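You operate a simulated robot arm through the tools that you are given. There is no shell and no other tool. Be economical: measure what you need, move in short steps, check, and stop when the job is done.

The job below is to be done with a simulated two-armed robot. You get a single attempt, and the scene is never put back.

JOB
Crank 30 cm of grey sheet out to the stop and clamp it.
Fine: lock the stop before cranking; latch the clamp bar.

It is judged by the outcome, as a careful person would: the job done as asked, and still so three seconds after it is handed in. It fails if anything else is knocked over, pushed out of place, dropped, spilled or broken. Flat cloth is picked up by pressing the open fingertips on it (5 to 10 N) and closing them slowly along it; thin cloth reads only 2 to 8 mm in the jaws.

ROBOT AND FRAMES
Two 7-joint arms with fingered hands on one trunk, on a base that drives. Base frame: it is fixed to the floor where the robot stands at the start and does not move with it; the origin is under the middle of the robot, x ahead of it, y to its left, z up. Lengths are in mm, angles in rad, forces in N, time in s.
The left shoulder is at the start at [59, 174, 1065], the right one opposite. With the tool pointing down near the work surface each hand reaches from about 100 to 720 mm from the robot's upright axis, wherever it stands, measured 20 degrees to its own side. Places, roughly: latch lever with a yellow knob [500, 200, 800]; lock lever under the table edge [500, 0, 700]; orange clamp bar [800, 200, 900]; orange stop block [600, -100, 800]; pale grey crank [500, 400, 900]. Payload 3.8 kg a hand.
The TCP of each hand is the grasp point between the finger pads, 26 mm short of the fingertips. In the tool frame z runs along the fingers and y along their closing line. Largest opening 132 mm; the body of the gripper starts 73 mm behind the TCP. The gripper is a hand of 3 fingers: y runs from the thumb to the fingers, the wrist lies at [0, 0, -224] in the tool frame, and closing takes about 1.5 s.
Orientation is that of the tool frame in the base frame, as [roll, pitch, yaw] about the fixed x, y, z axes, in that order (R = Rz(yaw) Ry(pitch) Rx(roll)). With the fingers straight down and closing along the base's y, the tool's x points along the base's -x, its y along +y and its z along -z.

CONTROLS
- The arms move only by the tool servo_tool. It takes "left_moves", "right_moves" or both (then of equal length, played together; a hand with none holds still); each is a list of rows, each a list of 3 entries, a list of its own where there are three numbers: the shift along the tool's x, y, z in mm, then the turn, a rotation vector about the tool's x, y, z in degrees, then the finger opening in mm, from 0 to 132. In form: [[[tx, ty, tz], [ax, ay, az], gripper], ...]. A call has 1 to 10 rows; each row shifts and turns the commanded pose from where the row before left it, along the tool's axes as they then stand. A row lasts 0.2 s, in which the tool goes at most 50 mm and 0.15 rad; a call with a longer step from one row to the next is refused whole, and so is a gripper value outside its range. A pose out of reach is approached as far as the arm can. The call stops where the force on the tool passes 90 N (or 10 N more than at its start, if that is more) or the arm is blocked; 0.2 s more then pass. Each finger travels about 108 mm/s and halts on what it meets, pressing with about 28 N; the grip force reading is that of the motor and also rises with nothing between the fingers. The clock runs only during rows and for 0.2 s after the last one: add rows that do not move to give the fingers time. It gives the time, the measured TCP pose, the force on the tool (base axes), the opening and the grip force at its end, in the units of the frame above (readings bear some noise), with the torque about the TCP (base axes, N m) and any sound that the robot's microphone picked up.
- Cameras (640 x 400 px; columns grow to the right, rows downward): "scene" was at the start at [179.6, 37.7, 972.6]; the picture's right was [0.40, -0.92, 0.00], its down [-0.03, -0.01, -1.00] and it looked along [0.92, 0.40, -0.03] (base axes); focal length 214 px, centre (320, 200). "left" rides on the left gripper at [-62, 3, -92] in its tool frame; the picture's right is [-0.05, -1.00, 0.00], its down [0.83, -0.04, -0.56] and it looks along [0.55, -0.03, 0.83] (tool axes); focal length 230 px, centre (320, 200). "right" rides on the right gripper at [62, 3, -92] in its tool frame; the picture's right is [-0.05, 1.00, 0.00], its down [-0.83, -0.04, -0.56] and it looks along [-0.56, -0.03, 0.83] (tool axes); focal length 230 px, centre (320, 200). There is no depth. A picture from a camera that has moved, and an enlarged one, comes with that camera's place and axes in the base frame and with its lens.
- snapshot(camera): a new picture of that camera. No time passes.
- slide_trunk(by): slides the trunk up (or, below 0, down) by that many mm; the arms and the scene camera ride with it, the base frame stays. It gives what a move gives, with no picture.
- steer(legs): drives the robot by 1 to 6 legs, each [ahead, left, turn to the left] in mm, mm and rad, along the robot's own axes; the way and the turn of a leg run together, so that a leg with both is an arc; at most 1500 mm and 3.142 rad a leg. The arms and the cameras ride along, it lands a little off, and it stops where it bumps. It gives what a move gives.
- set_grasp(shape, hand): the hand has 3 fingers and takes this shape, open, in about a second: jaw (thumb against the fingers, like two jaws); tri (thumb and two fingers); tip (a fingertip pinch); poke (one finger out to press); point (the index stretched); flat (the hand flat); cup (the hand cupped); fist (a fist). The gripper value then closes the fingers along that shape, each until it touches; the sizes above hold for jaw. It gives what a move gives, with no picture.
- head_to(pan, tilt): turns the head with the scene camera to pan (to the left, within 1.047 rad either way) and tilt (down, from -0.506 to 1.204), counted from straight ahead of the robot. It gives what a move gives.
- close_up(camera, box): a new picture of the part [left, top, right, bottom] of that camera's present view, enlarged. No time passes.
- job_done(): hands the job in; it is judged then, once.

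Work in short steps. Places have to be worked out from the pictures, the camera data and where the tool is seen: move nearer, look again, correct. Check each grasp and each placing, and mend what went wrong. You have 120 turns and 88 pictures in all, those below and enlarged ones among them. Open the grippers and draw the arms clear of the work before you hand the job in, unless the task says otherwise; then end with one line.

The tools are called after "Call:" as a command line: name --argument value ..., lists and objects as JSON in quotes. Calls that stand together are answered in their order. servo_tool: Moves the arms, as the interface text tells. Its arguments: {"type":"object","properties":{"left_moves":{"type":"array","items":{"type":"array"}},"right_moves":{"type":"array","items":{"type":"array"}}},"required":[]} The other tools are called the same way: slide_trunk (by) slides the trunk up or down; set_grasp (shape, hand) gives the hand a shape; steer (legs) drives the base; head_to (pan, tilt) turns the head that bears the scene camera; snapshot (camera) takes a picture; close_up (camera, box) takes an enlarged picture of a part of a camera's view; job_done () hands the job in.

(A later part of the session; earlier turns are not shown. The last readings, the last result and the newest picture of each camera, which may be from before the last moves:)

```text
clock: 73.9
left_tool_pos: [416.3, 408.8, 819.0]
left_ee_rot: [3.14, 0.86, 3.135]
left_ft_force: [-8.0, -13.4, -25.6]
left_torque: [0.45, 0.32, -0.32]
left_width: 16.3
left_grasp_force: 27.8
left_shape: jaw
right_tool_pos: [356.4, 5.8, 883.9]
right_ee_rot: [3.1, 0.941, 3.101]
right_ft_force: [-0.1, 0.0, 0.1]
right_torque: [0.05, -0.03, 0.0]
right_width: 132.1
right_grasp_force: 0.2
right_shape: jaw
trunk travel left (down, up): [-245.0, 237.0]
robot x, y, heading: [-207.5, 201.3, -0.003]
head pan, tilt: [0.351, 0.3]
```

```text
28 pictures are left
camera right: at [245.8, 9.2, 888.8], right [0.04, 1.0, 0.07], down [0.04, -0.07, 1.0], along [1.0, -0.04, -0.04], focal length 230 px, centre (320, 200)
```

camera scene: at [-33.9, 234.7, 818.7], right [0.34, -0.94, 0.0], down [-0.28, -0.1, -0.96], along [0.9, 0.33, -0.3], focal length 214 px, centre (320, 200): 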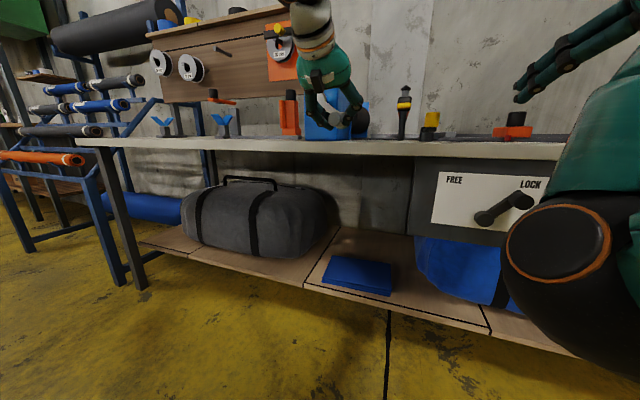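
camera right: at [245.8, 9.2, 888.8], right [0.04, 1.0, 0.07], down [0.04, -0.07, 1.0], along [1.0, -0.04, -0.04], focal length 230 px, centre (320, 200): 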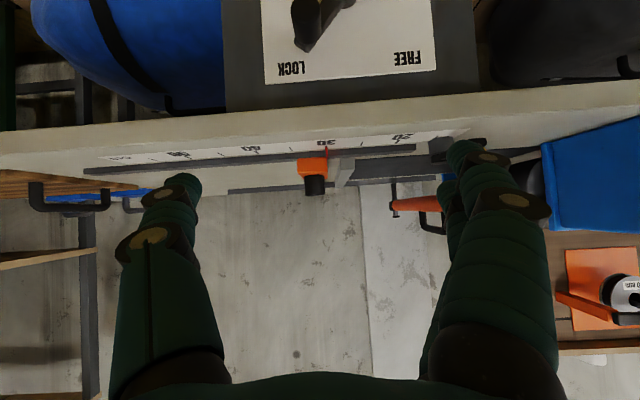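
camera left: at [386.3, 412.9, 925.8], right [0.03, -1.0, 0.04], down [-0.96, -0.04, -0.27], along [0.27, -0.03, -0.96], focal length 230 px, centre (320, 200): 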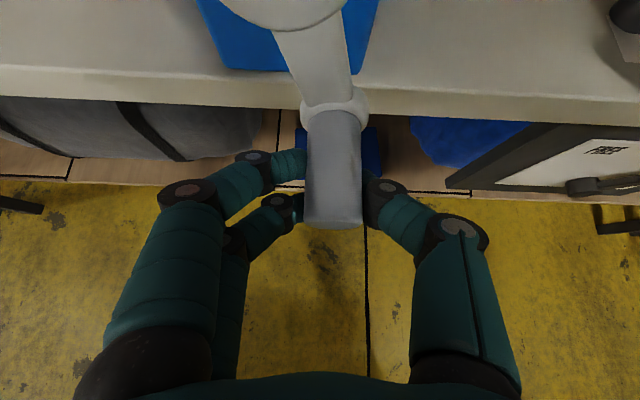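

The edge bar is near the stop now. I zoom in to judge the remaining gap.

Call:
close_up --camera "right" --box '[270, 110, 430, 210]'

```text
4.00 times, centred on (350, 160) of right
camera zoom: at [245.8, 9.2, 888.8], right [0.04, 1.0, 0.07], down [0.04, -0.07, 1.0], along [1.0, -0.04, -0.04], focal length 920 px, centre (200, 360)
```

zoom: 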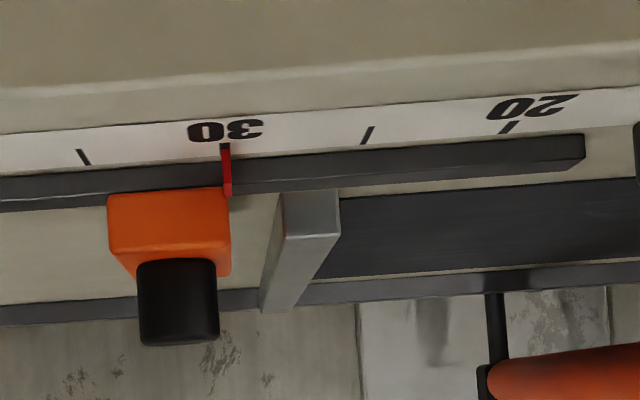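

Gap about 19 mm, i.e. roughly 12–13° more. I go on in small steps.

Call:
servo_tool --left_moves '[[[-1, 4, -0.8], [0, 0, 0], 8], [[-0.5, 4, -0.5], [0, 0, 0], 8], [[0, 4, 0], [0, 0, 0], 8], [[0, 4, 0], [0, 0, 0], 8], [[0, 0, 0], [0, 0, 0], 8]]'

Call:
close_up --camera "right" --box '[270, 110, 430, 210]'

```text
clock: 75.1
left_tool_pos: [415.4, 428.2, 815.8]
left_ee_rot: [3.141, 0.85, 3.139]
left_ft_force: [-2.2, -14.3, -48.0]
left_torque: [1.05, 0.47, -0.23]
left_width: 13.9
left_grasp_force: 27.8
left_shape: jaw
right_tool_pos: [359.1, 6.4, 882.7]
right_ee_rot: [3.102, 0.942, 3.102]
right_ft_force: [-0.7, 0.4, 0.1]
right_torque: [0.01, -0.05, 0.0]
right_width: 132.2
right_grasp_force: 0.0
right_shape: jaw
trunk travel left (down, up): [-245.0, 237.0]
robot x, y, heading: [-203.3, 205.0, -0.003]
head pan, tilt: [0.351, 0.3]
```

```text
4.00 times, centred on (350, 160) of right
camera zoom: at [247.6, 9.7, 888.1], right [0.04, 1.0, 0.07], down [0.04, -0.07, 1.0], along [1.0, -0.04, -0.04], focal length 920 px, centre (200, 360)
```

zoom: 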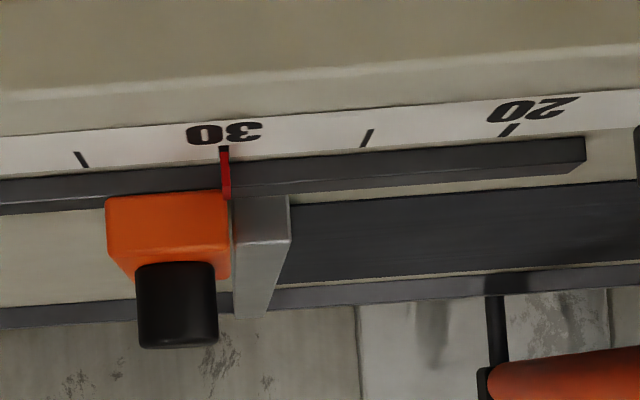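

Bar appears within ~1 mm of the stop. I ease the vertical load and nudge a touch more to seat it.

Call:
servo_tool --left_moves '[[[-3, 0, -2.6], [0, 0, 0], 8], [[0, 2, 0], [0, 0, 0], 8], [[0, 2, 0], [0, 0, 0], 8], [[0, 0, 0], [0, 0, 0], 8]]'

Call:
close_up --camera "right" --box '[290, 130, 390, 193]'

```text
clock: 76.1
left_tool_pos: [415.3, 430.0, 816.3]
left_ee_rot: [3.142, 0.844, 3.136]
left_ft_force: [3.1, -19.7, -59.5]
left_torque: [1.27, 0.45, -0.22]
left_width: 13.3
left_grasp_force: 28.1
left_shape: jaw
right_tool_pos: [360.1, 5.0, 880.6]
right_ee_rot: [3.102, 0.938, 3.101]
right_ft_force: [-0.3, -0.3, -0.4]
right_torque: [0.01, 0.02, 0.01]
right_width: 132.1
right_grasp_force: 0.0
right_shape: jaw
trunk travel left (down, up): [-245.0, 237.0]
robot x, y, heading: [-205.9, 202.2, -0.001]
head pan, tilt: [0.351, 0.3]
```

```text
6.35 times, centred on (340, 162) of right
camera zoom: at [248.6, 9.2, 887.5], right [0.04, 1.0, 0.07], down [0.04, -0.07, 1.0], along [1.0, -0.04, -0.04], focal length 1461 px, centre (193, 444)
```

zoom: 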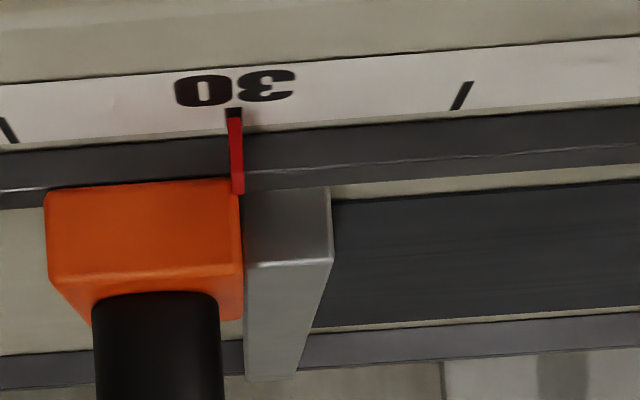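

Sheet bar is against the stop at 30. I relieve the load, open and withdraw the left hand.

Call:
servo_tool --left_moves '[[[4, -2, 3.4], [0, 0, 0], 8], [[0, 0, 0], [0, 0, 0], 50], [[0, 0, 0], [0, 0, 0], 90], [[0, 0, 0], [0, 0, 0], 132], [[0, 0, 0], [0, 0, 0], 132], [[0, 0, -40], [0, 0, 0], 132], [[0, 0, -40], [0, 0, 0], 132], [[0, 0, -30], [0, 0, 0], 132]]'

Call:
close_up --camera "right" --box '[290, 130, 390, 193]'

Call:
slide_trunk --by 200

Call:
head_to --pan 0.0 --tilt 0.55

Call:
snapshot --camera "scene"

```text
clock: 77.9
left_tool_pos: [330.5, 428.9, 895.4]
left_ee_rot: [3.14, 0.873, 3.139]
left_ft_force: [0.0, -0.8, 1.0]
left_torque: [-0.03, -0.02, -0.01]
left_width: 131.9
left_grasp_force: 0.1
left_shape: jaw
right_tool_pos: [357.0, 6.3, 884.2]
right_ee_rot: [3.101, 0.945, 3.101]
right_ft_force: [0.6, -0.5, 0.3]
right_torque: [0.04, -0.01, -0.03]
right_width: 131.7
right_grasp_force: 0.1
right_shape: jaw
trunk travel left (down, up): [-245.0, 237.0]
robot x, y, heading: [-209.7, 201.4, -0.001]
head pan, tilt: [0.351, 0.3]
```

```text
6.35 times, centred on (340, 162) of right
camera zoom: at [244.6, 9.8, 889.9], right [0.04, 1.0, 0.07], down [0.04, -0.07, 1.0], along [1.0, -0.04, -0.04], focal length 1461 px, centre (193, 444)
```

zoom: 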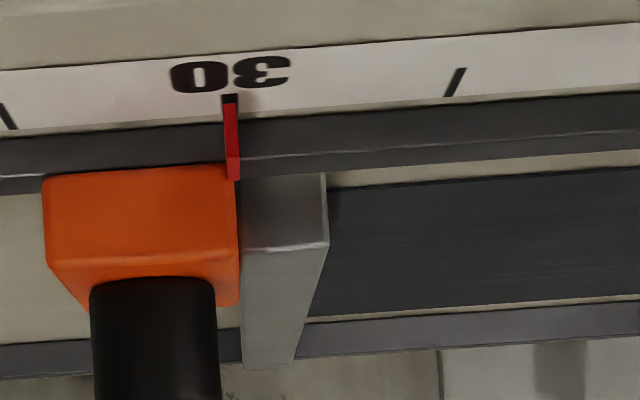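

```text
clock: 80.0
left_tool_pos: [333.3, 428.2, 1094.3]
left_ee_rot: [3.141, 0.871, 3.139]
left_ft_force: [-0.1, 0.7, -0.4]
left_torque: [-0.02, 0.0, 0.05]
left_width: 131.8
left_grasp_force: 0.0
left_shape: jaw
right_tool_pos: [356.1, 6.0, 1083.1]
right_ee_rot: [3.098, 0.942, 3.102]
right_ft_force: [0.6, -0.8, -0.3]
right_torque: [-0.01, 0.01, -0.03]
right_width: 132.0
right_grasp_force: 0.1
right_shape: jaw
trunk travel left (down, up): [-445.0, 37.0]
robot x, y, heading: [-206.5, 198.5, -0.003]
head pan, tilt: [0.351, 0.3]
```

```text
clock: 80.9
left_tool_pos: [332.5, 428.5, 1095.5]
left_ee_rot: [3.141, 0.873, 3.141]
left_ft_force: [-0.1, 0.3, -0.3]
left_torque: [-0.03, 0.01, -0.01]
left_width: 132.0
left_grasp_force: 0.0
left_shape: jaw
right_tool_pos: [355.8, 6.5, 1084.8]
right_ee_rot: [3.101, 0.945, 3.102]
right_ft_force: [-1.0, 0.2, 0.0]
right_torque: [0.02, 0.01, 0.02]
right_width: 131.9
right_grasp_force: 0.0
right_shape: jaw
trunk travel left (down, up): [-445.0, 37.0]
robot x, y, heading: [-206.7, 203.8, -0.002]
head pan, tilt: [0.0, 0.55]
```

```text
23 pictures are left
camera scene: at [-10.1, 202.6, 1014.1], right [0.0, -1.0, 0.0], down [-0.52, 0.0, -0.85], along [0.85, 0.0, -0.52], focal length 214 px, centre (320, 200)
```

scene: 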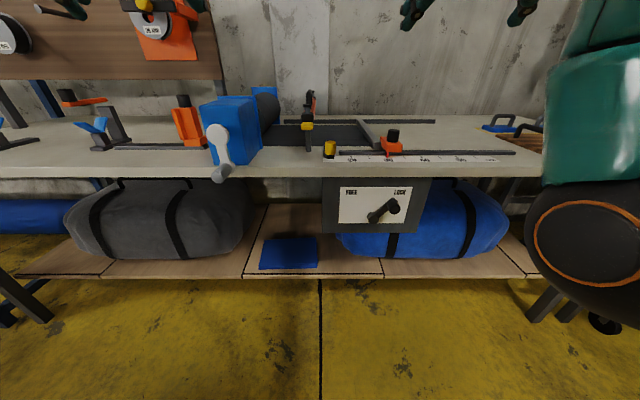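

Sheet stays against the stop. Now I study the clamp bar and latch.

Call:
close_up --camera "scene" --box '[264, 85, 360, 165]'

```text
5.00 times, centred on (312, 125) of scene
camera zoom: at [-10.1, 202.6, 1014.1], right [0.0, -1.0, 0.0], down [-0.52, 0.0, -0.85], along [0.85, 0.0, -0.52], focal length 1072 px, centre (360, 575)
```

zoom: 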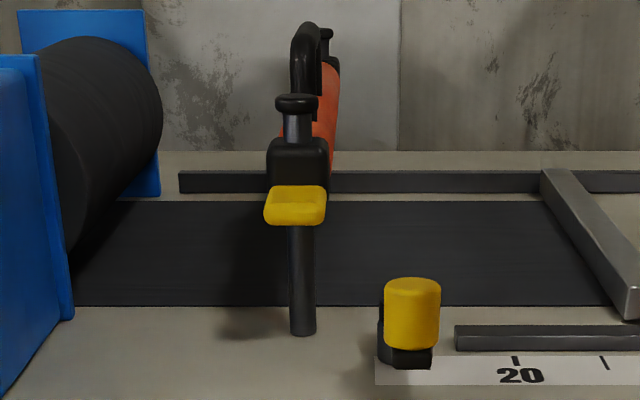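

Mechanism: the orange bar slides down two posts (front post ≈ (605, 236)), with a D-handle at x≈700–830, y≈233, z≈945. The latch pivots at ≈(569, 175) with its knob at ≈(516, 173, 845), to be swung over the yellow tab. I drive forward to reach the handle with the left hand.

Call:
steer --legs '[[225, 0, 0]]'

Call:
servo_tool --left_moves '[[[0, -35, 0], [0, 7, 0], 132], [[0, -40, 0], [0, 7, 0], 132], [[0, -40, 0], [0, 7, 0], 132], [[0, -40, 0], [0, 0, 0], 132], [[0, -38, 0], [0, 0, 0], 132], [[0, 0, 0], [0, 0, 0], 132]]'

Call:
snapshot --camera "left"

```text
clock: 82.6
left_tool_pos: [558.6, 429.0, 1094.6]
left_ee_rot: [-3.141, 0.872, 3.141]
left_ft_force: [-0.6, 0.1, -0.7]
left_torque: [-0.02, -0.02, -0.02]
left_width: 131.9
left_grasp_force: 0.1
left_shape: jaw
right_tool_pos: [582.3, 6.2, 1083.4]
right_ee_rot: [3.102, 0.945, 3.103]
right_ft_force: [-0.2, 0.0, -0.8]
right_torque: [0.02, 0.02, -0.04]
right_width: 131.9
right_grasp_force: 0.0
right_shape: jaw
trunk travel left (down, up): [-445.0, 37.0]
robot x, y, heading: [19.8, 201.6, -0.001]
head pan, tilt: [0.0, 0.55]
```

```text
clock: 84.0
left_tool_pos: [546.0, 363.1, 1092.5]
left_ee_rot: [-3.14, 0.598, 3.141]
left_ft_force: [0.2, -0.6, -0.5]
left_torque: [0.03, 0.03, -0.01]
left_width: 132.0
left_grasp_force: 0.1
left_shape: jaw
left hand out of reach, approached as far as the arm can: row 2, 3, 4, 5
right_tool_pos: [581.4, 6.7, 1084.3]
right_ee_rot: [3.101, 0.945, 3.104]
right_ft_force: [-0.5, -0.3, 0.1]
right_torque: [0.01, -0.01, 0.05]
right_width: 132.0
right_grasp_force: 0.1
right_shape: jaw
trunk travel left (down, up): [-445.0, 37.0]
robot x, y, heading: [19.4, 199.4, 0.001]
head pan, tilt: [0.0, 0.55]
```

```text
21 pictures are left
camera left: at [544.0, 368.0, 1204.1], right [0.04, -1.0, 0.03], down [-1.0, -0.04, -0.01], along [0.01, -0.03, -1.0], focal length 230 px, centre (320, 200)
```

left: 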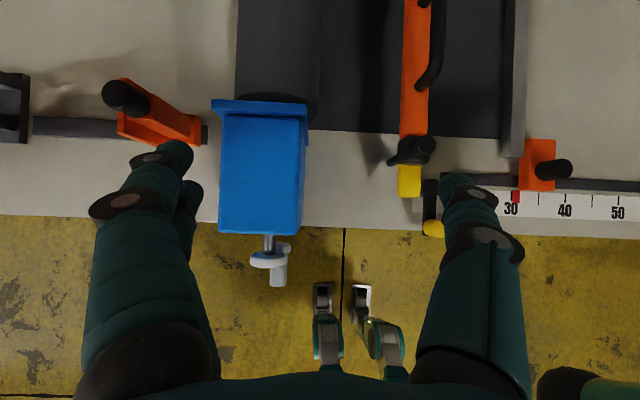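

Top view is clear. The arm is cramped close in, so I extend forward first.

Call:
servo_tool --left_moves '[[[-31, 0, 21], [0, 0, 0], 132], [[-31, 0, 21], [0, 0, 0], 132], [[-31, 0, 21], [0, 0, 0], 132], [[-31, 0, 21], [0, 0, 0], 132], [[0, 0, 0], [0, 0, 0], 132]]'

```text
clock: 85.2
left_tool_pos: [609.3, 415.7, 1098.4]
left_ee_rot: [3.141, 0.6, 3.141]
left_ft_force: [0.4, 0.1, 0.1]
left_torque: [-0.02, 0.01, 0.01]
left_width: 131.9
left_grasp_force: 0.0
left_shape: jaw
left hand out of reach, approached as far as the arm can: row 1, 2, 3, 4
right_tool_pos: [581.5, 6.4, 1085.2]
right_ee_rot: [3.101, 0.945, 3.104]
right_ft_force: [0.3, 0.3, -0.7]
right_torque: [0.0, 0.01, 0.02]
right_width: 131.8
right_grasp_force: 0.0
right_shape: jaw
trunk travel left (down, up): [-445.0, 37.0]
robot x, y, heading: [19.6, 199.3, 0.002]
head pan, tilt: [0.0, 0.55]
```

The arm prefers more outboard and lower targets. I shift the base 80 mm right and tilt the hand more.

Call:
steer --legs '[[0, -80, 0]]'

Call:
servo_tool --left_moves '[[[0, 0, 0], [0, -7, 0], 132], [[0, 0, 0], [0, -7, 0], 132], [[-20, -20, 30], [0, 0, 0], 132], [[-20, -20, 30], [0, 0, 0], 132], [[-20, -20, 30], [0, 0, 0], 132], [[0, 0, 0], [0, 0, 0], 132]]'

```text
clock: 86.5
left_tool_pos: [609.7, 336.8, 1097.7]
left_ee_rot: [-3.141, 0.599, -3.141]
left_ft_force: [0.5, 0.1, 0.9]
left_torque: [0.0, -0.01, -0.02]
left_width: 131.8
left_grasp_force: 0.0
left_shape: jaw
right_tool_pos: [580.9, -70.7, 1084.4]
right_ee_rot: [3.103, 0.944, 3.102]
right_ft_force: [-0.7, 0.1, -0.6]
right_torque: [0.03, -0.03, 0.0]
right_width: 132.3
right_grasp_force: 0.2
right_shape: jaw
trunk travel left (down, up): [-445.0, 37.0]
robot x, y, heading: [18.9, 124.2, -0.001]
head pan, tilt: [0.0, 0.55]
```

```text
clock: 87.9
left_tool_pos: [637.6, 325.6, 1094.7]
left_ee_rot: [-3.139, 0.844, -3.139]
left_ft_force: [-0.6, -0.1, -0.3]
left_torque: [-0.02, 0.02, 0.0]
left_width: 131.8
left_grasp_force: 0.0
left_shape: jaw
left hand out of reach, approached as far as the arm can: row 3, 4, 5
right_tool_pos: [582.5, -70.6, 1085.4]
right_ee_rot: [3.101, 0.946, 3.103]
right_ft_force: [0.0, -0.3, 0.0]
right_torque: [0.0, -0.01, 0.0]
right_width: 131.7
right_grasp_force: 0.0
right_shape: jaw
trunk travel left (down, up): [-445.0, 37.0]
robot x, y, heading: [16.3, 122.3, -0.004]
head pan, tilt: [0.0, 0.55]
```

Still limited. I test whether lowering the hand (to z≈1000, still above the roll) frees it.

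Call:
servo_tool --left_moves '[[[23, 0, 21], [0, 0, 0], 132], [[23, 0, 21], [0, 0, 0], 132], [[23, 0, 21], [0, 0, 0], 132], [[0, -25, 0], [0, 0, 0], 132], [[0, -25, 0], [0, 0, 0], 132], [[0, -25, 0], [0, 0, 0], 132], [[0, 0, 0], [0, 0, 0], 132]]'

```text
clock: 89.5
left_tool_pos: [611.9, 319.1, 1024.1]
left_ee_rot: [-3.138, 0.842, -3.141]
left_ft_force: [0.0, -0.5, 0.9]
left_torque: [0.02, -0.01, 0.0]
left_width: 131.8
left_grasp_force: 0.1
left_shape: jaw
left hand out of reach, approached as far as the arm can: row 1, 2, 4, 5, 6
right_tool_pos: [581.9, -70.6, 1084.8]
right_ee_rot: [3.101, 0.946, 3.104]
right_ft_force: [0.5, 0.1, 0.0]
right_torque: [-0.03, -0.04, -0.02]
right_width: 132.0
right_grasp_force: 0.2
right_shape: jaw
trunk travel left (down, up): [-445.0, 37.0]
robot x, y, heading: [15.8, 121.2, -0.001]
head pan, tilt: [0.0, 0.55]
```

The limit is lateral: targets should be about 20° outboard. I shift the base another 95 mm right.

Call:
steer --legs '[[0, -95, 0]]'

Call:
servo_tool --left_moves '[[[-10, 5, 10], [0, 0, 0], 132], [[-20, 5, 22], [0, 0, 0], 132], [[-20, 0, 22], [0, 0, 0], 132], [[0, 0, 0], [0, 0, 0], 132]]'

Call:
snapshot --camera "left"

```text
clock: 91.0
left_tool_pos: [612.7, 221.8, 1024.9]
left_ee_rot: [-3.137, 0.844, 3.14]
left_ft_force: [0.5, 0.0, -0.9]
left_torque: [-0.03, 0.01, -0.02]
left_width: 132.0
left_grasp_force: 0.0
left_shape: jaw
right_tool_pos: [580.6, -168.7, 1084.6]
right_ee_rot: [3.101, 0.946, 3.101]
right_ft_force: [0.2, 0.3, -0.5]
right_torque: [-0.01, 0.04, -0.01]
right_width: 132.0
right_grasp_force: 0.0
right_shape: jaw
trunk travel left (down, up): [-445.0, 37.0]
robot x, y, heading: [16.0, 31.1, -0.002]
head pan, tilt: [0.0, 0.55]
```

```text
clock: 92.0
left_tool_pos: [618.6, 225.6, 1025.7]
left_ee_rot: [-3.135, 0.843, 3.141]
left_ft_force: [-0.1, -0.6, 0.1]
left_torque: [0.0, 0.03, -0.03]
left_width: 132.1
left_grasp_force: 0.0
left_shape: jaw
left hand out of reach, approached as far as the arm can: row 1, 2, 3
right_tool_pos: [580.8, -167.1, 1083.7]
right_ee_rot: [3.102, 0.944, 3.1]
right_ft_force: [0.5, -0.5, -0.5]
right_torque: [0.03, 0.01, -0.01]
right_width: 131.8
right_grasp_force: 0.1
right_shape: jaw
trunk travel left (down, up): [-445.0, 37.0]
robot x, y, heading: [16.2, 29.8, -0.003]
head pan, tilt: [0.0, 0.55]
```

```text
20 pictures are left
camera left: at [590.5, 230.0, 1133.2], right [0.03, -1.0, 0.04], down [-0.97, -0.04, -0.25], along [0.25, -0.03, -0.97], focal length 230 px, centre (320, 200)
```

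left: 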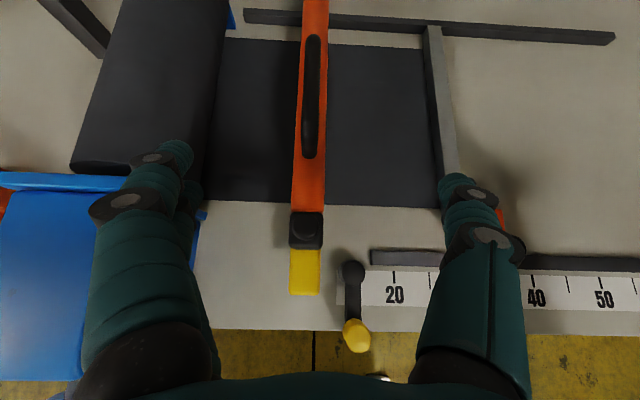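

The right arm has the long-reach posture, so I'll use it on the clamp handle. I pull the left hand back and shift the base 240 mm left.

Call:
servo_tool --left_moves '[[[0, 0, -40], [0, 0, 0], 132], [[0, 0, -40], [0, 0, 0], 132], [[0, 0, -40], [0, 0, 0], 132]]'

Call:
steer --legs '[[0, 240, 0]]'

Call:
servo_tool --right_moves '[[[0, 40, 0], [0, 6, 0], 132], [[0, 40, 0], [0, 6, 0], 132], [[-20, 30, 15], [0, 6, 0], 132], [[-25, 20, 15], [0, 0, 0], 132], [[-25, 12, 15], [0, 0, 0], 132], [[0, 0, 0], [0, 0, 0], 132]]'

Call:
snapshot --camera "right"

```text
clock: 92.8
left_tool_pos: [527.2, 226.1, 1104.9]
left_ee_rot: [-3.135, 0.842, 3.141]
left_ft_force: [-0.1, 1.1, 0.4]
left_torque: [-0.05, 0.01, 0.02]
left_width: 131.5
left_grasp_force: 0.0
left_shape: jaw
right_tool_pos: [579.0, -168.9, 1085.5]
right_ee_rot: [3.101, 0.947, 3.1]
right_ft_force: [0.2, -0.1, -0.8]
right_torque: [0.03, 0.0, 0.01]
right_width: 131.8
right_grasp_force: 0.1
right_shape: jaw
trunk travel left (down, up): [-445.0, 37.0]
robot x, y, heading: [18.1, 26.2, -0.001]
head pan, tilt: [0.0, 0.55]
```

```text
clock: 95.6
left_tool_pos: [530.1, 468.8, 1104.3]
left_ee_rot: [-3.139, 0.843, 3.142]
left_ft_force: [0.0, 0.0, -0.3]
left_torque: [-0.02, 0.02, -0.01]
left_width: 131.7
left_grasp_force: 0.0
left_shape: jaw
right_tool_pos: [580.8, 77.0, 1084.8]
right_ee_rot: [3.102, 0.944, 3.103]
right_ft_force: [0.1, 0.8, 0.3]
right_torque: [-0.01, -0.02, -0.03]
right_width: 132.0
right_grasp_force: 0.2
right_shape: jaw
trunk travel left (down, up): [-445.0, 37.0]
robot x, y, heading: [21.2, 269.7, -0.001]
head pan, tilt: [0.0, 0.55]
```

```text
clock: 97.0
left_tool_pos: [528.3, 468.8, 1104.1]
left_ee_rot: [-3.137, 0.842, 3.141]
left_ft_force: [-0.1, -0.2, -0.5]
left_torque: [0.02, 0.01, 0.02]
left_width: 131.7
left_grasp_force: 0.1
left_shape: jaw
right_tool_pos: [666.0, 218.4, 1096.7]
right_ee_rot: [3.112, 0.631, 3.12]
right_ft_force: [0.2, -1.0, 0.0]
right_torque: [0.02, -0.02, -0.01]
right_width: 131.8
right_grasp_force: 0.0
right_shape: jaw
trunk travel left (down, up): [-445.0, 37.0]
robot x, y, heading: [19.0, 265.8, -0.004]
head pan, tilt: [0.0, 0.55]
```

```text
19 pictures are left
camera right: at [561.7, 221.4, 1136.3], right [0.05, 1.0, 0.05], down [0.34, -0.07, 0.94], along [0.94, -0.03, -0.35], focal length 230 px, centre (320, 200)
```

right: 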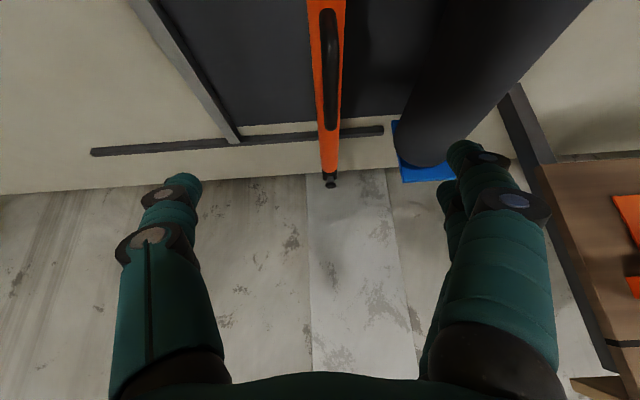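

The right arm moves freely. I approach the handle at (740, 233, ~945) with jaws at 80 mm to clear the roll.

Call:
servo_tool --right_moves '[[[7, 4, 40], [0, 0, 0], 80], [[7, 4, 40], [0, 0, 0], 80], [[7, 4, 40], [0, 0, 0], 80], [[0, 0, 0], [0, 0, 0], 80]]'

Call:
snapshot --camera "right"

```text
clock: 98.0
left_tool_pos: [529.2, 468.9, 1104.6]
left_ee_rot: [-3.137, 0.843, 3.14]
left_ft_force: [0.2, 0.5, 0.2]
left_torque: [-0.02, -0.02, 0.05]
left_width: 131.7
left_grasp_force: 0.0
left_shape: jaw
right_tool_pos: [721.9, 231.8, 985.3]
right_ee_rot: [3.113, 0.629, 3.118]
right_ft_force: [0.7, 0.2, 0.6]
right_torque: [-0.01, 0.0, 0.0]
right_width: 80.3
right_grasp_force: 0.0
right_shape: jaw
trunk travel left (down, up): [-445.0, 37.0]
robot x, y, heading: [17.0, 269.3, -0.004]
head pan, tilt: [0.0, 0.55]
```

```text
18 pictures are left
camera right: at [616.6, 234.7, 1024.6], right [0.05, 1.0, 0.05], down [0.34, -0.07, 0.94], along [0.94, -0.03, -0.35], focal length 230 px, centre (320, 200)
```

right: 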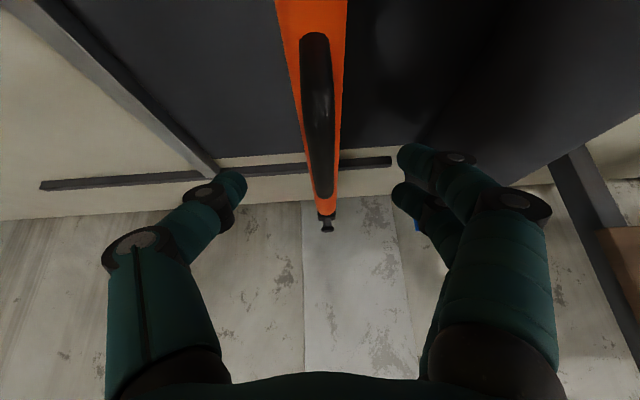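

Handle centred between the fingers, top near z=946. I go down and grip it.

Call:
servo_tool --right_moves '[[[5, 1, 23], [0, 0, 0], 80], [[5, 0, 22], [0, 0, 0], 80], [[0, 0, 0], [0, 0, 0], 40], [[0, 0, 0], [0, 0, 0], 10], [[0, 0, 0], [0, 0, 0], 3], [[0, 0, 0], [0, 0, 0], 3], [[0, 0, 0], [0, 0, 0], 3]]'

```text
clock: 99.6
left_tool_pos: [531.1, 469.1, 1104.1]
left_ee_rot: [-3.137, 0.842, 3.141]
left_ft_force: [0.2, -0.4, 0.0]
left_torque: [0.0, 0.0, 0.01]
left_width: 131.9
left_grasp_force: 0.1
left_shape: jaw
right_tool_pos: [737.4, 233.6, 943.6]
right_ee_rot: [3.112, 0.63, 3.119]
right_ft_force: [-0.7, 0.8, -0.5]
right_torque: [-0.03, 0.0, 0.0]
right_width: 3.5
right_grasp_force: 0.1
right_shape: jaw
trunk travel left (down, up): [-445.0, 37.0]
robot x, y, heading: [19.1, 269.2, -0.003]
head pan, tilt: [0.0, 0.55]
```

Nothing between the pads, so I look.

Call:
snapshot --camera "right"

Call:
close_up --camera "scene" --box '[240, 10, 440, 160]'

```text
17 pictures are left
camera right: at [633.0, 235.1, 982.3], right [0.05, 1.0, 0.05], down [0.34, -0.07, 0.94], along [0.94, -0.03, -0.35], focal length 230 px, centre (320, 200)
```

right: 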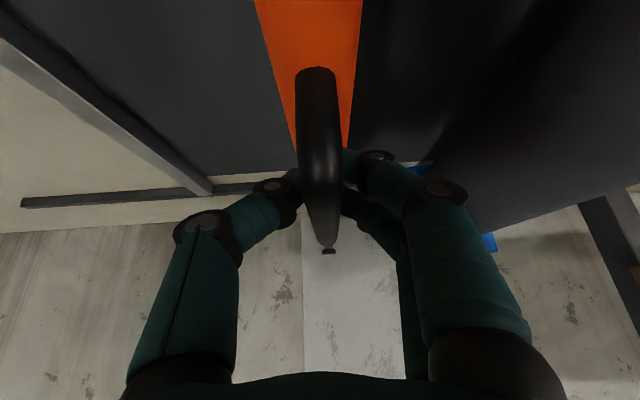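

```text
2.67 times, centred on (340, 85) of scene
camera zoom: at [215.2, 271.7, 1014.1], right [0.0, -1.0, 0.0], down [-0.52, 0.0, -0.85], along [0.85, 0.0, -0.52], focal length 572 px, centre (267, 507)
```

zoom: 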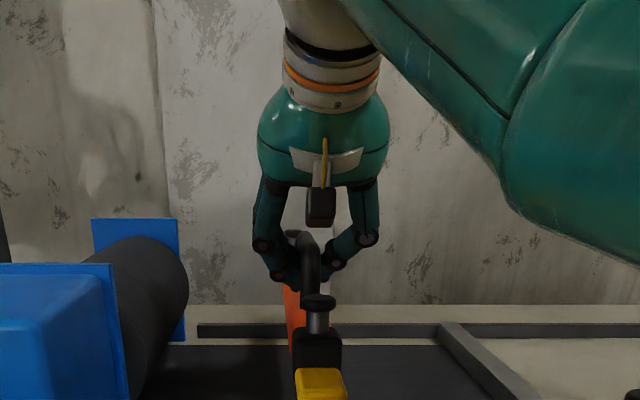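

The fingers closed under the D-handle's top bar. I open, rise 18 mm and grip the bar itself.

Call:
servo_tool --right_moves '[[[0, 0, 0], [0, 0, 0], 40], [[0, 0, 0], [0, 0, 0], 60], [[-10.6, 0, -14.5], [0, 0, 0], 60], [[0, 0, 0], [0, 0, 0], 30], [[0, 0, 0], [0, 0, 0], 3], [[0, 0, 0], [0, 0, 0], 3], [[0, 0, 0], [0, 0, 0], 3]]'

```text
clock: 101.2
left_tool_pos: [530.8, 469.2, 1104.5]
left_ee_rot: [-3.138, 0.843, -3.141]
left_ft_force: [0.3, -0.1, -0.8]
left_torque: [0.01, -0.04, 0.0]
left_width: 131.9
left_grasp_force: 0.0
left_shape: jaw
right_tool_pos: [737.6, 233.7, 959.9]
right_ee_rot: [3.113, 0.627, 3.118]
right_ft_force: [1.0, 1.7, -3.1]
right_torque: [0.05, -0.1, 0.02]
right_width: 8.8
right_grasp_force: 27.8
right_shape: jaw
trunk travel left (down, up): [-445.0, 37.0]
robot x, y, heading: [18.2, 269.3, -0.002]
head pan, tilt: [0.0, 0.55]
```

Gripped (28 N). I push the bar down 60 mm in small steps.

Call:
servo_tool --right_moves '[[[5.9, 0, 8.1], [0, 0, 0], 3], [[5.9, 0, 8.1], [0, 0, 0], 3], [[5.9, 0, 8.1], [0, 0, 0], 3], [[5.9, 0, 8.1], [0, 0, 0], 3], [[5.9, 0, 8.1], [0, 0, 0], 3], [[5.9, 0, 8.1], [0, 0, 0], 3]]'

Call:
snapshot --camera "scene"

```text
clock: 102.6
left_tool_pos: [528.7, 468.9, 1105.8]
left_ee_rot: [-3.141, 0.844, -3.14]
left_ft_force: [-0.6, 0.3, -0.2]
left_torque: [0.03, 0.02, -0.04]
left_width: 131.9
left_grasp_force: 0.0
left_shape: jaw
right_tool_pos: [737.9, 234.0, 900.1]
right_ee_rot: [3.114, 0.628, 3.119]
right_ft_force: [-8.2, -4.7, 1.9]
right_torque: [-0.06, -0.01, 0.0]
right_width: 8.8
right_grasp_force: 28.3
right_shape: jaw
trunk travel left (down, up): [-445.0, 37.0]
robot x, y, heading: [18.6, 269.8, -0.004]
head pan, tilt: [0.0, 0.55]
```

```text
15 pictures are left
camera scene: at [214.3, 271.2, 1014.2], right [0.0, -1.0, 0.0], down [-0.52, 0.0, -0.85], along [0.85, 0.0, -0.52], focal length 214 px, centre (320, 200)
```

scene: 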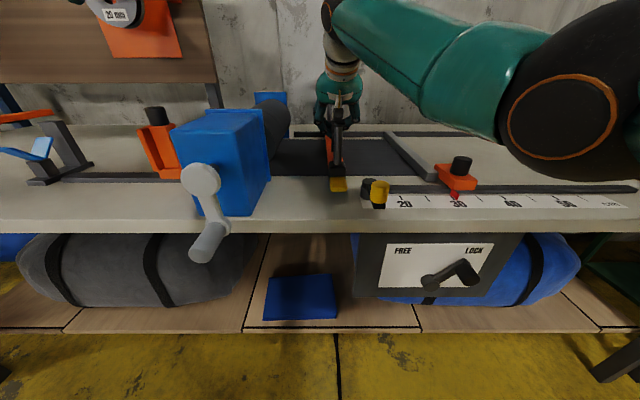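

The bar follows freely. I continue down gently until it meets the sheet.

Call:
servo_tool --right_moves '[[[2.9, 0, 4], [0, 0, 0], 3], [[2.9, 0, 4], [0, 0, 0], 3], [[2.9, 0, 4], [0, 0, 0], 3], [[0, 0, 0], [0, 0, 0], 3]]'

Call:
close_up --camera "scene" --box '[280, 120, 440, 220]'

```text
clock: 103.6
left_tool_pos: [527.9, 467.6, 1106.8]
left_ee_rot: [-3.139, 0.846, -3.141]
left_ft_force: [0.8, 0.3, 0.1]
left_torque: [0.01, 0.01, 0.02]
left_width: 131.7
left_grasp_force: 0.1
left_shape: jaw
right_tool_pos: [739.1, 234.1, 894.4]
right_ee_rot: [3.111, 0.641, 3.115]
right_ft_force: [0.9, -11.0, 30.0]
right_torque: [0.15, 4.89, 0.38]
right_width: 8.7
right_grasp_force: 28.1
right_shape: jaw
trunk travel left (down, up): [-445.0, 37.0]
robot x, y, heading: [17.5, 272.7, -0.001]
head pan, tilt: [0.0, 0.55]
```

```text
4.00 times, centred on (360, 170) of scene
camera zoom: at [213.5, 270.8, 1015.1], right [0.0, -1.0, 0.0], down [-0.52, 0.0, -0.85], along [0.85, 0.0, -0.52], focal length 858 px, centre (160, 320)
```

zoom: 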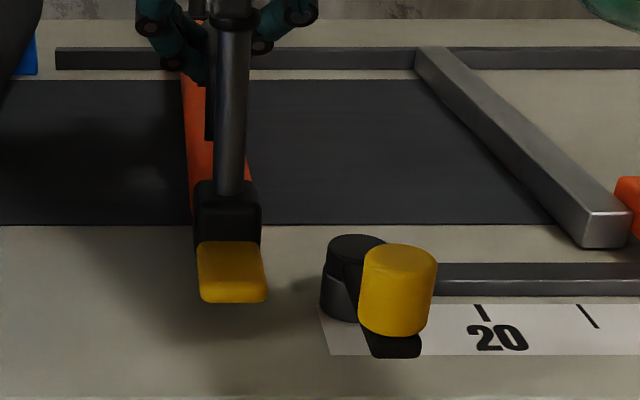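

Bar is down on the sheet (30 N). The left arm can't reach inboard to the latch, so I release and see whether the bar stays down.

Call:
servo_tool --right_moves '[[[-2, 0, -3], [0, 0, 0], 3], [[0, 0, 0], [0, 0, 0], 30], [[0, 0, 0], [0, 0, 0], 50], [[0, 0, 0], [0, 0, 0], 50], [[0, 0, 0], [0, 0, 0], 50]]'

Call:
close_up --camera "scene" --box '[280, 120, 440, 220]'

```text
clock: 104.8
left_tool_pos: [529.6, 468.3, 1106.2]
left_ee_rot: [-3.141, 0.846, 3.14]
left_ft_force: [-0.7, -0.3, 0.3]
left_torque: [0.0, -0.02, -0.02]
left_width: 131.7
left_grasp_force: 0.1
left_shape: jaw
right_tool_pos: [737.0, 233.6, 893.9]
right_ee_rot: [3.113, 0.634, 3.12]
right_ft_force: [8.9, -9.9, 24.3]
right_torque: [0.35, 3.09, 1.12]
right_width: 49.5
right_grasp_force: 0.0
right_shape: jaw
trunk travel left (down, up): [-445.0, 37.0]
robot x, y, heading: [18.8, 269.6, -0.003]
head pan, tilt: [0.0, 0.55]
```

```text
4.00 times, centred on (360, 170) of scene
camera zoom: at [214.4, 270.8, 1014.3], right [0.0, -1.0, 0.0], down [-0.52, 0.0, -0.85], along [0.85, 0.0, -0.52], focal length 858 px, centre (160, 320)
```

zoom: 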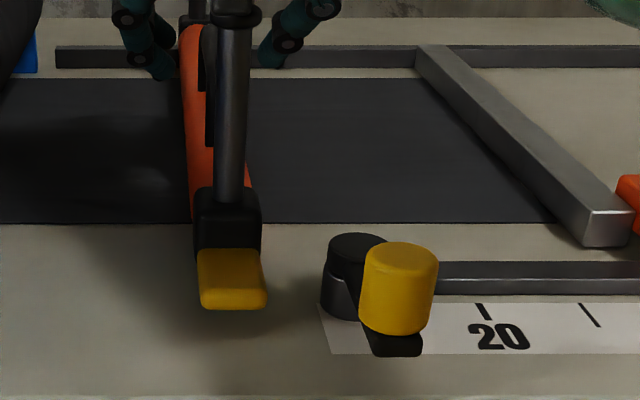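

The 24 N was my wrist resting on the front post's cap; the bar dropped a little further on release and stays down. I lift the hand straight off.

Call:
servo_tool --right_moves '[[[-8, 0, -11], [0, 0, 0], 60], [[-20, 0, -27], [0, 0, 0], 60], [[-20, 0, -27], [0, 0, 0], 60], [[-20, 0, -27], [0, 0, 0], 60], [[0, 0, 0], [0, 0, 0], 20]]'

Call:
close_up --camera "scene" --box '[270, 90, 430, 215]'

```text
clock: 106.0
left_tool_pos: [529.7, 468.3, 1104.9]
left_ee_rot: [-3.139, 0.842, 3.14]
left_ft_force: [0.2, -1.1, -0.8]
left_torque: [-0.03, 0.03, 0.01]
left_width: 132.0
left_grasp_force: 0.2
left_shape: jaw
right_tool_pos: [740.8, 231.9, 1005.4]
right_ee_rot: [3.11, 0.628, 3.119]
right_ft_force: [-0.1, 0.5, -1.1]
right_torque: [0.02, -0.02, -0.02]
right_width: 20.4
right_grasp_force: 0.1
right_shape: jaw
trunk travel left (down, up): [-445.0, 37.0]
robot x, y, heading: [15.7, 272.3, -0.002]
head pan, tilt: [0.0, 0.55]
```

```text
3.20 times, centred on (350, 152) of scene
camera zoom: at [215.3, 271.7, 1014.0], right [0.0, -1.0, 0.0], down [-0.52, 0.0, -0.85], along [0.85, 0.0, -0.52], focal length 686 px, centre (224, 352)
```

zoom: 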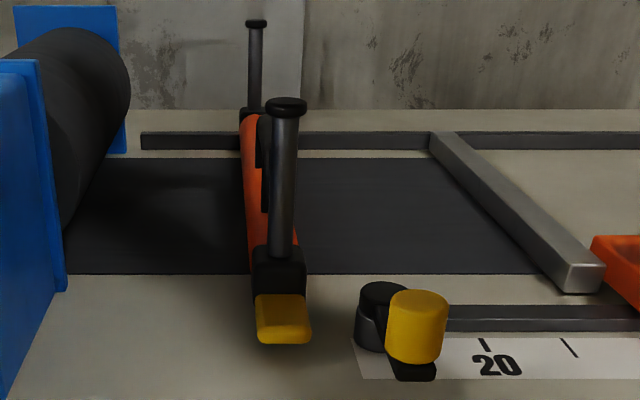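

Bar rests down, with its tab at the latch height. Now the latch: I back up 118 mm so the right hand can grip the knob as it did the stop's.

Call:
steer --legs '[[-118, 0, 0]]'

Call:
servo_tool --right_moves '[[[30, -20, -22], [0, 0, 0], 110], [[30, -20, -22], [0, 0, 0], 110], [[32, -17, -12], [0, 0, 0], 110], [[32, 0, 15], [0, 0, 0], 110], [[25, 0, 15], [0, 0, 0], 110], [[0, 0, 0], [0, 0, 0], 110]]'

Call:
snapshot --camera "right"

```text
clock: 107.2
left_tool_pos: [413.5, 468.0, 1104.6]
left_ee_rot: [-3.139, 0.844, -3.141]
left_ft_force: [0.1, 0.3, -1.1]
left_torque: [0.01, 0.01, -0.02]
left_width: 131.7
left_grasp_force: 0.0
left_shape: jaw
right_tool_pos: [623.3, 230.5, 1004.2]
right_ee_rot: [3.112, 0.63, 3.119]
right_ft_force: [-0.7, 0.8, -0.2]
right_torque: [0.0, 0.01, -0.02]
right_width: 20.5
right_grasp_force: 0.2
right_shape: jaw
trunk travel left (down, up): [-445.0, 37.0]
robot x, y, heading: [-97.2, 272.7, -0.005]
head pan, tilt: [0.0, 0.55]
```

```text
clock: 108.6
left_tool_pos: [414.6, 469.0, 1105.0]
left_ee_rot: [-3.137, 0.842, -3.139]
left_ft_force: [-0.5, 0.2, -0.2]
left_torque: [0.02, 0.02, -0.01]
left_width: 131.6
left_grasp_force: 0.0
left_shape: jaw
right_tool_pos: [486.7, 175.4, 933.9]
right_ee_rot: [3.113, 0.63, 3.119]
right_ft_force: [-0.4, 0.1, -0.6]
right_torque: [-0.04, 0.04, 0.05]
right_width: 110.1
right_grasp_force: 0.1
right_shape: jaw
trunk travel left (down, up): [-445.0, 37.0]
robot x, y, heading: [-95.3, 267.4, -0.005]
head pan, tilt: [0.0, 0.55]
```

```text
11 pictures are left
camera right: at [382.6, 178.4, 973.3], right [0.05, 1.0, 0.05], down [0.34, -0.07, 0.94], along [0.94, -0.03, -0.35], focal length 230 px, centre (320, 200)
```

right: 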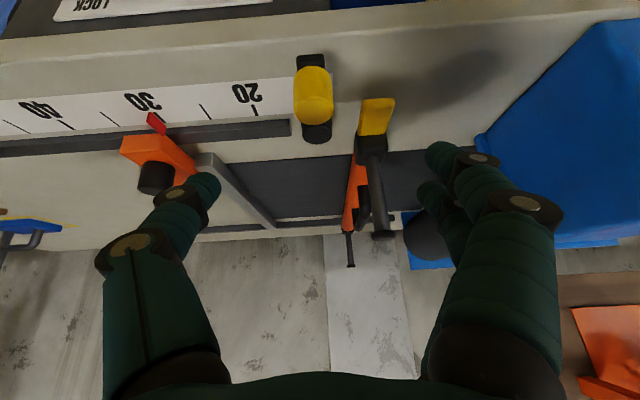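

Knob at about (516, 174), pivot about (571, 174), tab under the arm's swing at y≈232. I lower over the knob and grip.

Call:
servo_tool --right_moves '[[[10, -0.5, 27], [0, 0, 0], 80], [[10, -0.5, 26], [0, 0, 0], 80], [[9, -0.4, 26], [0, 0, 0], 80], [[0, 0, 0], [0, 0, 0], 40], [[0, 0, 0], [0, 0, 0], 10], [[0, 0, 0], [0, 0, 0], 10], [[0, 0, 0], [0, 0, 0], 10]]'

Call:
snapshot --camera "right"

```text
clock: 110.2
left_tool_pos: [414.8, 467.7, 1103.3]
left_ee_rot: [-3.139, 0.842, -3.141]
left_ft_force: [0.2, 0.5, 0.6]
left_torque: [0.01, -0.02, 0.02]
left_width: 132.1
left_grasp_force: 0.0
left_shape: jaw
right_tool_pos: [512.2, 176.3, 854.5]
right_ee_rot: [3.112, 0.631, 3.118]
right_ft_force: [9.6, 0.4, -1.6]
right_torque: [0.01, -0.02, 0.03]
right_width: 11.9
right_grasp_force: 27.8
right_shape: jaw
trunk travel left (down, up): [-445.0, 37.0]
robot x, y, heading: [-95.3, 274.1, -0.002]
head pan, tilt: [0.0, 0.55]
```

```text
10 pictures are left
camera right: at [407.1, 179.6, 893.7], right [0.05, 1.0, 0.05], down [0.34, -0.07, 0.94], along [0.94, -0.03, -0.35], focal length 230 px, centre (320, 200)
```

right: 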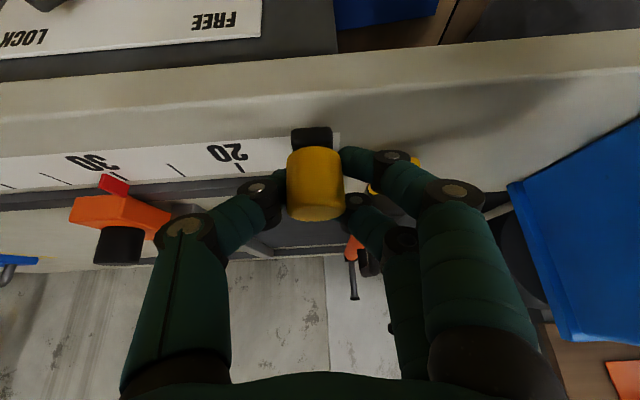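

The pads are past the knob's centre. I open, shift 9 mm back and regrip.

Call:
servo_tool --right_moves '[[[0, 0, 0], [0, 0, 0], 50], [[0, 0, 0], [0, 0, 0], 50], [[7.3, -2, -5.3], [0, 0, 0], 50], [[0, 0, 0], [0, 0, 0], 30], [[0, 0, 0], [0, 0, 0], 10], [[0, 0, 0], [0, 0, 0], 10], [[0, 0, 0], [0, 0, 0], 10]]'

```text
clock: 111.8
left_tool_pos: [414.2, 469.7, 1105.0]
left_ee_rot: [-3.14, 0.843, 3.141]
left_ft_force: [0.4, 0.5, -0.7]
left_torque: [-0.02, -0.01, -0.02]
left_width: 132.1
left_grasp_force: 0.0
left_shape: jaw
right_tool_pos: [500.5, 176.0, 854.1]
right_ee_rot: [3.112, 0.628, 3.119]
right_ft_force: [-0.5, -0.8, -0.7]
right_torque: [-0.02, 0.02, 0.04]
right_width: 20.0
right_grasp_force: 27.8
right_shape: jaw
trunk travel left (down, up): [-445.0, 37.0]
robot x, y, heading: [-98.0, 269.3, -0.006]
head pan, tilt: [0.0, 0.55]
```

Solid grip at 20 mm. I swing the knob along its arc towards the tab, first 45°.

Call:
servo_tool --right_moves '[[[-0.9, 8.5, 0.6], [0, 0, 0], 10], [[-0.9, 8.6, 0.7], [0, 0, 0], 10], [[-2.6, 8, 1.9], [0, 0, 0], 10], [[-2.7, 7.9, 2], [0, 0, 0], 10], [[-4.2, 6.9, 3.1], [0, 0, 0], 10], [[-4.3, 6.8, 3.1], [0, 0, 0], 10]]'

```text
clock: 113.2
left_tool_pos: [414.8, 468.2, 1103.5]
left_ee_rot: [-3.14, 0.844, 3.141]
left_ft_force: [-1.0, 0.1, -0.3]
left_torque: [0.0, -0.01, 0.0]
left_width: 132.0
left_grasp_force: 0.1
left_shape: jaw
right_tool_pos: [522.9, 218.0, 856.1]
right_ee_rot: [3.114, 0.632, 3.116]
right_ft_force: [8.0, -17.1, -4.0]
right_torque: [-0.34, 0.0, -0.63]
right_width: 18.2
right_grasp_force: 28.1
right_shape: jaw
trunk travel left (down, up): [-445.0, 37.0]
robot x, y, heading: [-99.8, 268.5, -0.006]
head pan, tilt: [0.0, 0.55]
```

Modest, mostly radial force, so the true radius is smaller. I continue with a tighter arc.

Call:
servo_tool --right_moves '[[[-4.4, 4, 3.2], [0, 0, 0], 10], [[-4.4, 4, 3.2], [0, 0, 0], 10], [[-5.6, 3, 4.1], [0, 0, 0], 10], [[-5.6, 3, 4.1], [0, 0, 0], 10], [[-6.4, 1, 4.7], [0, 0, 0], 10], [[-6.4, 1, 4.7], [0, 0, 0], 10]]'

Call:
close_up --camera "scene" --box '[280, 100, 420, 200]'

```text
clock: 114.6
left_tool_pos: [414.0, 468.0, 1104.6]
left_ee_rot: [-3.14, 0.843, 3.141]
left_ft_force: [-0.3, -0.2, -0.5]
left_torque: [-0.02, -0.03, 0.0]
left_width: 131.9
left_grasp_force: 0.1
left_shape: jaw
right_tool_pos: [563.7, 237.5, 856.1]
right_ee_rot: [3.11, 0.629, 3.117]
right_ft_force: [4.6, -9.0, -1.9]
right_torque: [0.17, -0.05, 0.09]
right_width: 12.0
right_grasp_force: 28.1
right_shape: jaw
trunk travel left (down, up): [-445.0, 37.0]
robot x, y, heading: [-99.1, 272.9, -0.005]
head pan, tilt: [0.0, 0.55]
```

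```text
4.00 times, centred on (350, 150) of scene
camera zoom: at [99.1, 271.2, 1013.9], right [0.0, -1.0, 0.0], down [-0.52, 0.0, -0.85], along [0.85, 0.0, -0.52], focal length 858 px, centre (200, 400)
```

zoom: 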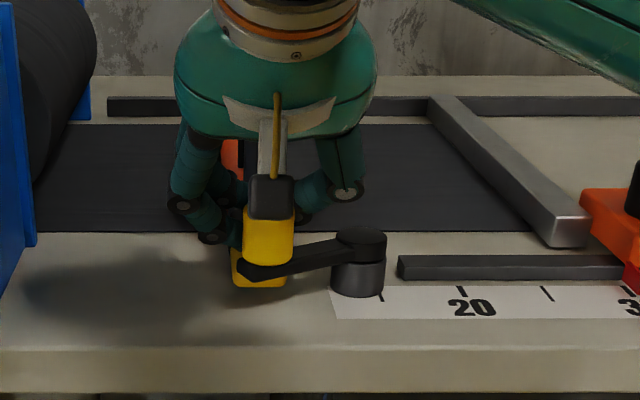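

The latch arm now lies over the tab but is not quite square. I regrip centred and push a bit more in +x to its end.

Call:
servo_tool --right_moves '[[[0, 0, 0], [0, 0, 0], 45], [[0, 0, 0], [0, 0, 0], 45], [[7, -2, -5.1], [0, 0, 0], 45], [[0, 0, 0], [0, 0, 0], 10], [[0, 0, 0], [0, 0, 0], 10], [[0, 0, 0], [0, 0, 0], 10], [[-5, 0, 3.7], [0, 0, 0], 10], [[-5, -0.5, 3.7], [0, 0, 0], 10], [[-5, -1, 3.7], [0, 0, 0], 10], [[0, 0, 0], [0, 0, 0], 10]]'

Call:
close_up --camera "scene" --box '[280, 100, 420, 200]'

```text
clock: 116.8
left_tool_pos: [412.7, 468.7, 1104.4]
left_ee_rot: [-3.138, 0.844, 3.141]
left_ft_force: [0.6, 0.1, -0.5]
left_torque: [0.01, -0.01, 0.01]
left_width: 132.3
left_grasp_force: 0.0
left_shape: jaw
right_tool_pos: [571.5, 233.4, 857.6]
right_ee_rot: [3.111, 0.63, 3.121]
right_ft_force: [0.3, 0.2, 0.7]
right_torque: [-0.01, 0.02, 0.01]
right_width: 0.1
right_grasp_force: 28.0
right_shape: jaw
trunk travel left (down, up): [-445.0, 37.0]
robot x, y, heading: [-103.4, 272.0, -0.008]
head pan, tilt: [0.0, 0.55]
```

```text
4.00 times, centred on (350, 150) of scene
camera zoom: at [98.8, 271.8, 1014.1], right [0.0, -1.0, 0.0], down [-0.52, 0.0, -0.85], along [0.85, 0.0, -0.52], focal length 858 px, centre (200, 400)
```

zoom: 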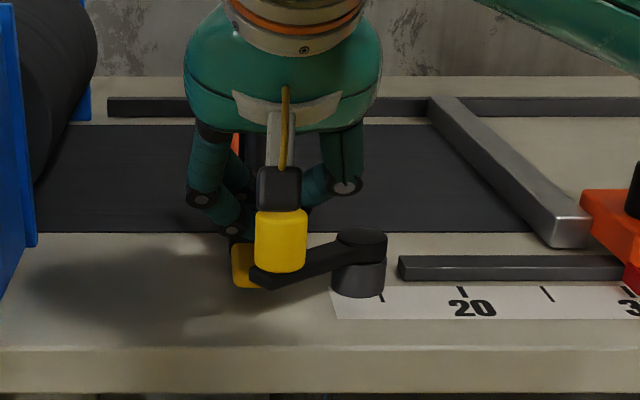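

The grip slipped off forward. Instead I'll push: lift over, place the closed fingers on the robot side of the knob (now ≈(548, 227)), and push +x.

Call:
servo_tool --right_moves '[[[-23.6, 0, -32.3], [0, 0, 0], 0], [[28, -2, -20.5], [0, 0, 0], 0], [[28.5, -2, -20.5], [0, 0, 0], 0], [[10.5, 0, 14.5], [0, 0, 0], 0], [[10.5, 0, 14.5], [0, 0, 0], 0], [[-4, 0, 3], [0, 0, 0], 0], [[-4, 0, 3], [0, 0, 0], 0], [[-4, 0, 3], [0, 0, 0], 0], [[0, 0, 0], [0, 0, 0], 0]]'

Call:
close_up --camera "scene" --box '[280, 100, 420, 200]'

```text
clock: 118.8
left_tool_pos: [414.1, 468.2, 1104.1]
left_ee_rot: [-3.138, 0.841, 3.141]
left_ft_force: [-0.1, 0.7, -0.4]
left_torque: [0.01, 0.0, 0.01]
left_width: 132.0
left_grasp_force: 0.1
left_shape: jaw
right_tool_pos: [517.1, 228.5, 860.2]
right_ee_rot: [3.112, 0.629, 3.119]
right_ft_force: [-0.8, 0.4, 0.2]
right_torque: [-0.02, 0.01, -0.01]
right_width: 0.0
right_grasp_force: 28.0
right_shape: jaw
trunk travel left (down, up): [-445.0, 37.0]
robot x, y, heading: [-96.1, 270.5, -0.004]
head pan, tilt: [0.0, 0.55]
```

```text
4.00 times, centred on (350, 150) of scene
camera zoom: at [98.8, 271.7, 1014.1], right [0.0, -1.0, 0.0], down [-0.52, 0.0, -0.85], along [0.85, 0.0, -0.52], focal length 858 px, centre (200, 400)
```

zoom: 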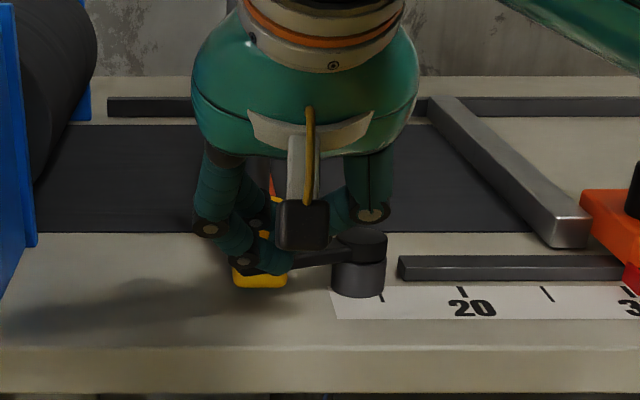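

Fingers are behind the knob and the arm is moving square. I push on in small steps.

Call:
servo_tool --right_moves '[[[-3.6, 0.4, 2.7], [0, 0, 0], 0], [[-3.6, 0.4, 2.7], [0, 0, 0], 0], [[-3.6, 0.4, 2.7], [0, 0, 0], 0], [[-3.6, 0, 2.7], [0, 0, 0], 0], [[-3.6, 0, 2.7], [0, 0, 0], 0], [[-3.6, 0, 2.7], [0, 0, 0], 0], [[0, 0, 0], [0, 0, 0], 0]]'

```text
clock: 120.4
left_tool_pos: [411.9, 469.0, 1103.8]
left_ee_rot: [-3.136, 0.843, -3.141]
left_ft_force: [-1.0, -0.6, -0.2]
left_torque: [0.01, 0.02, 0.03]
left_width: 132.0
left_grasp_force: 0.1
left_shape: jaw
right_tool_pos: [543.0, 231.8, 861.4]
right_ee_rot: [3.113, 0.628, 3.119]
right_ft_force: [-12.6, 0.9, -0.8]
right_torque: [0.0, 0.03, 0.01]
right_width: 0.0
right_grasp_force: 27.9
right_shape: jaw
trunk travel left (down, up): [-445.0, 37.0]
robot x, y, heading: [-96.0, 265.1, -0.003]
head pan, tilt: [0.0, 0.55]
```

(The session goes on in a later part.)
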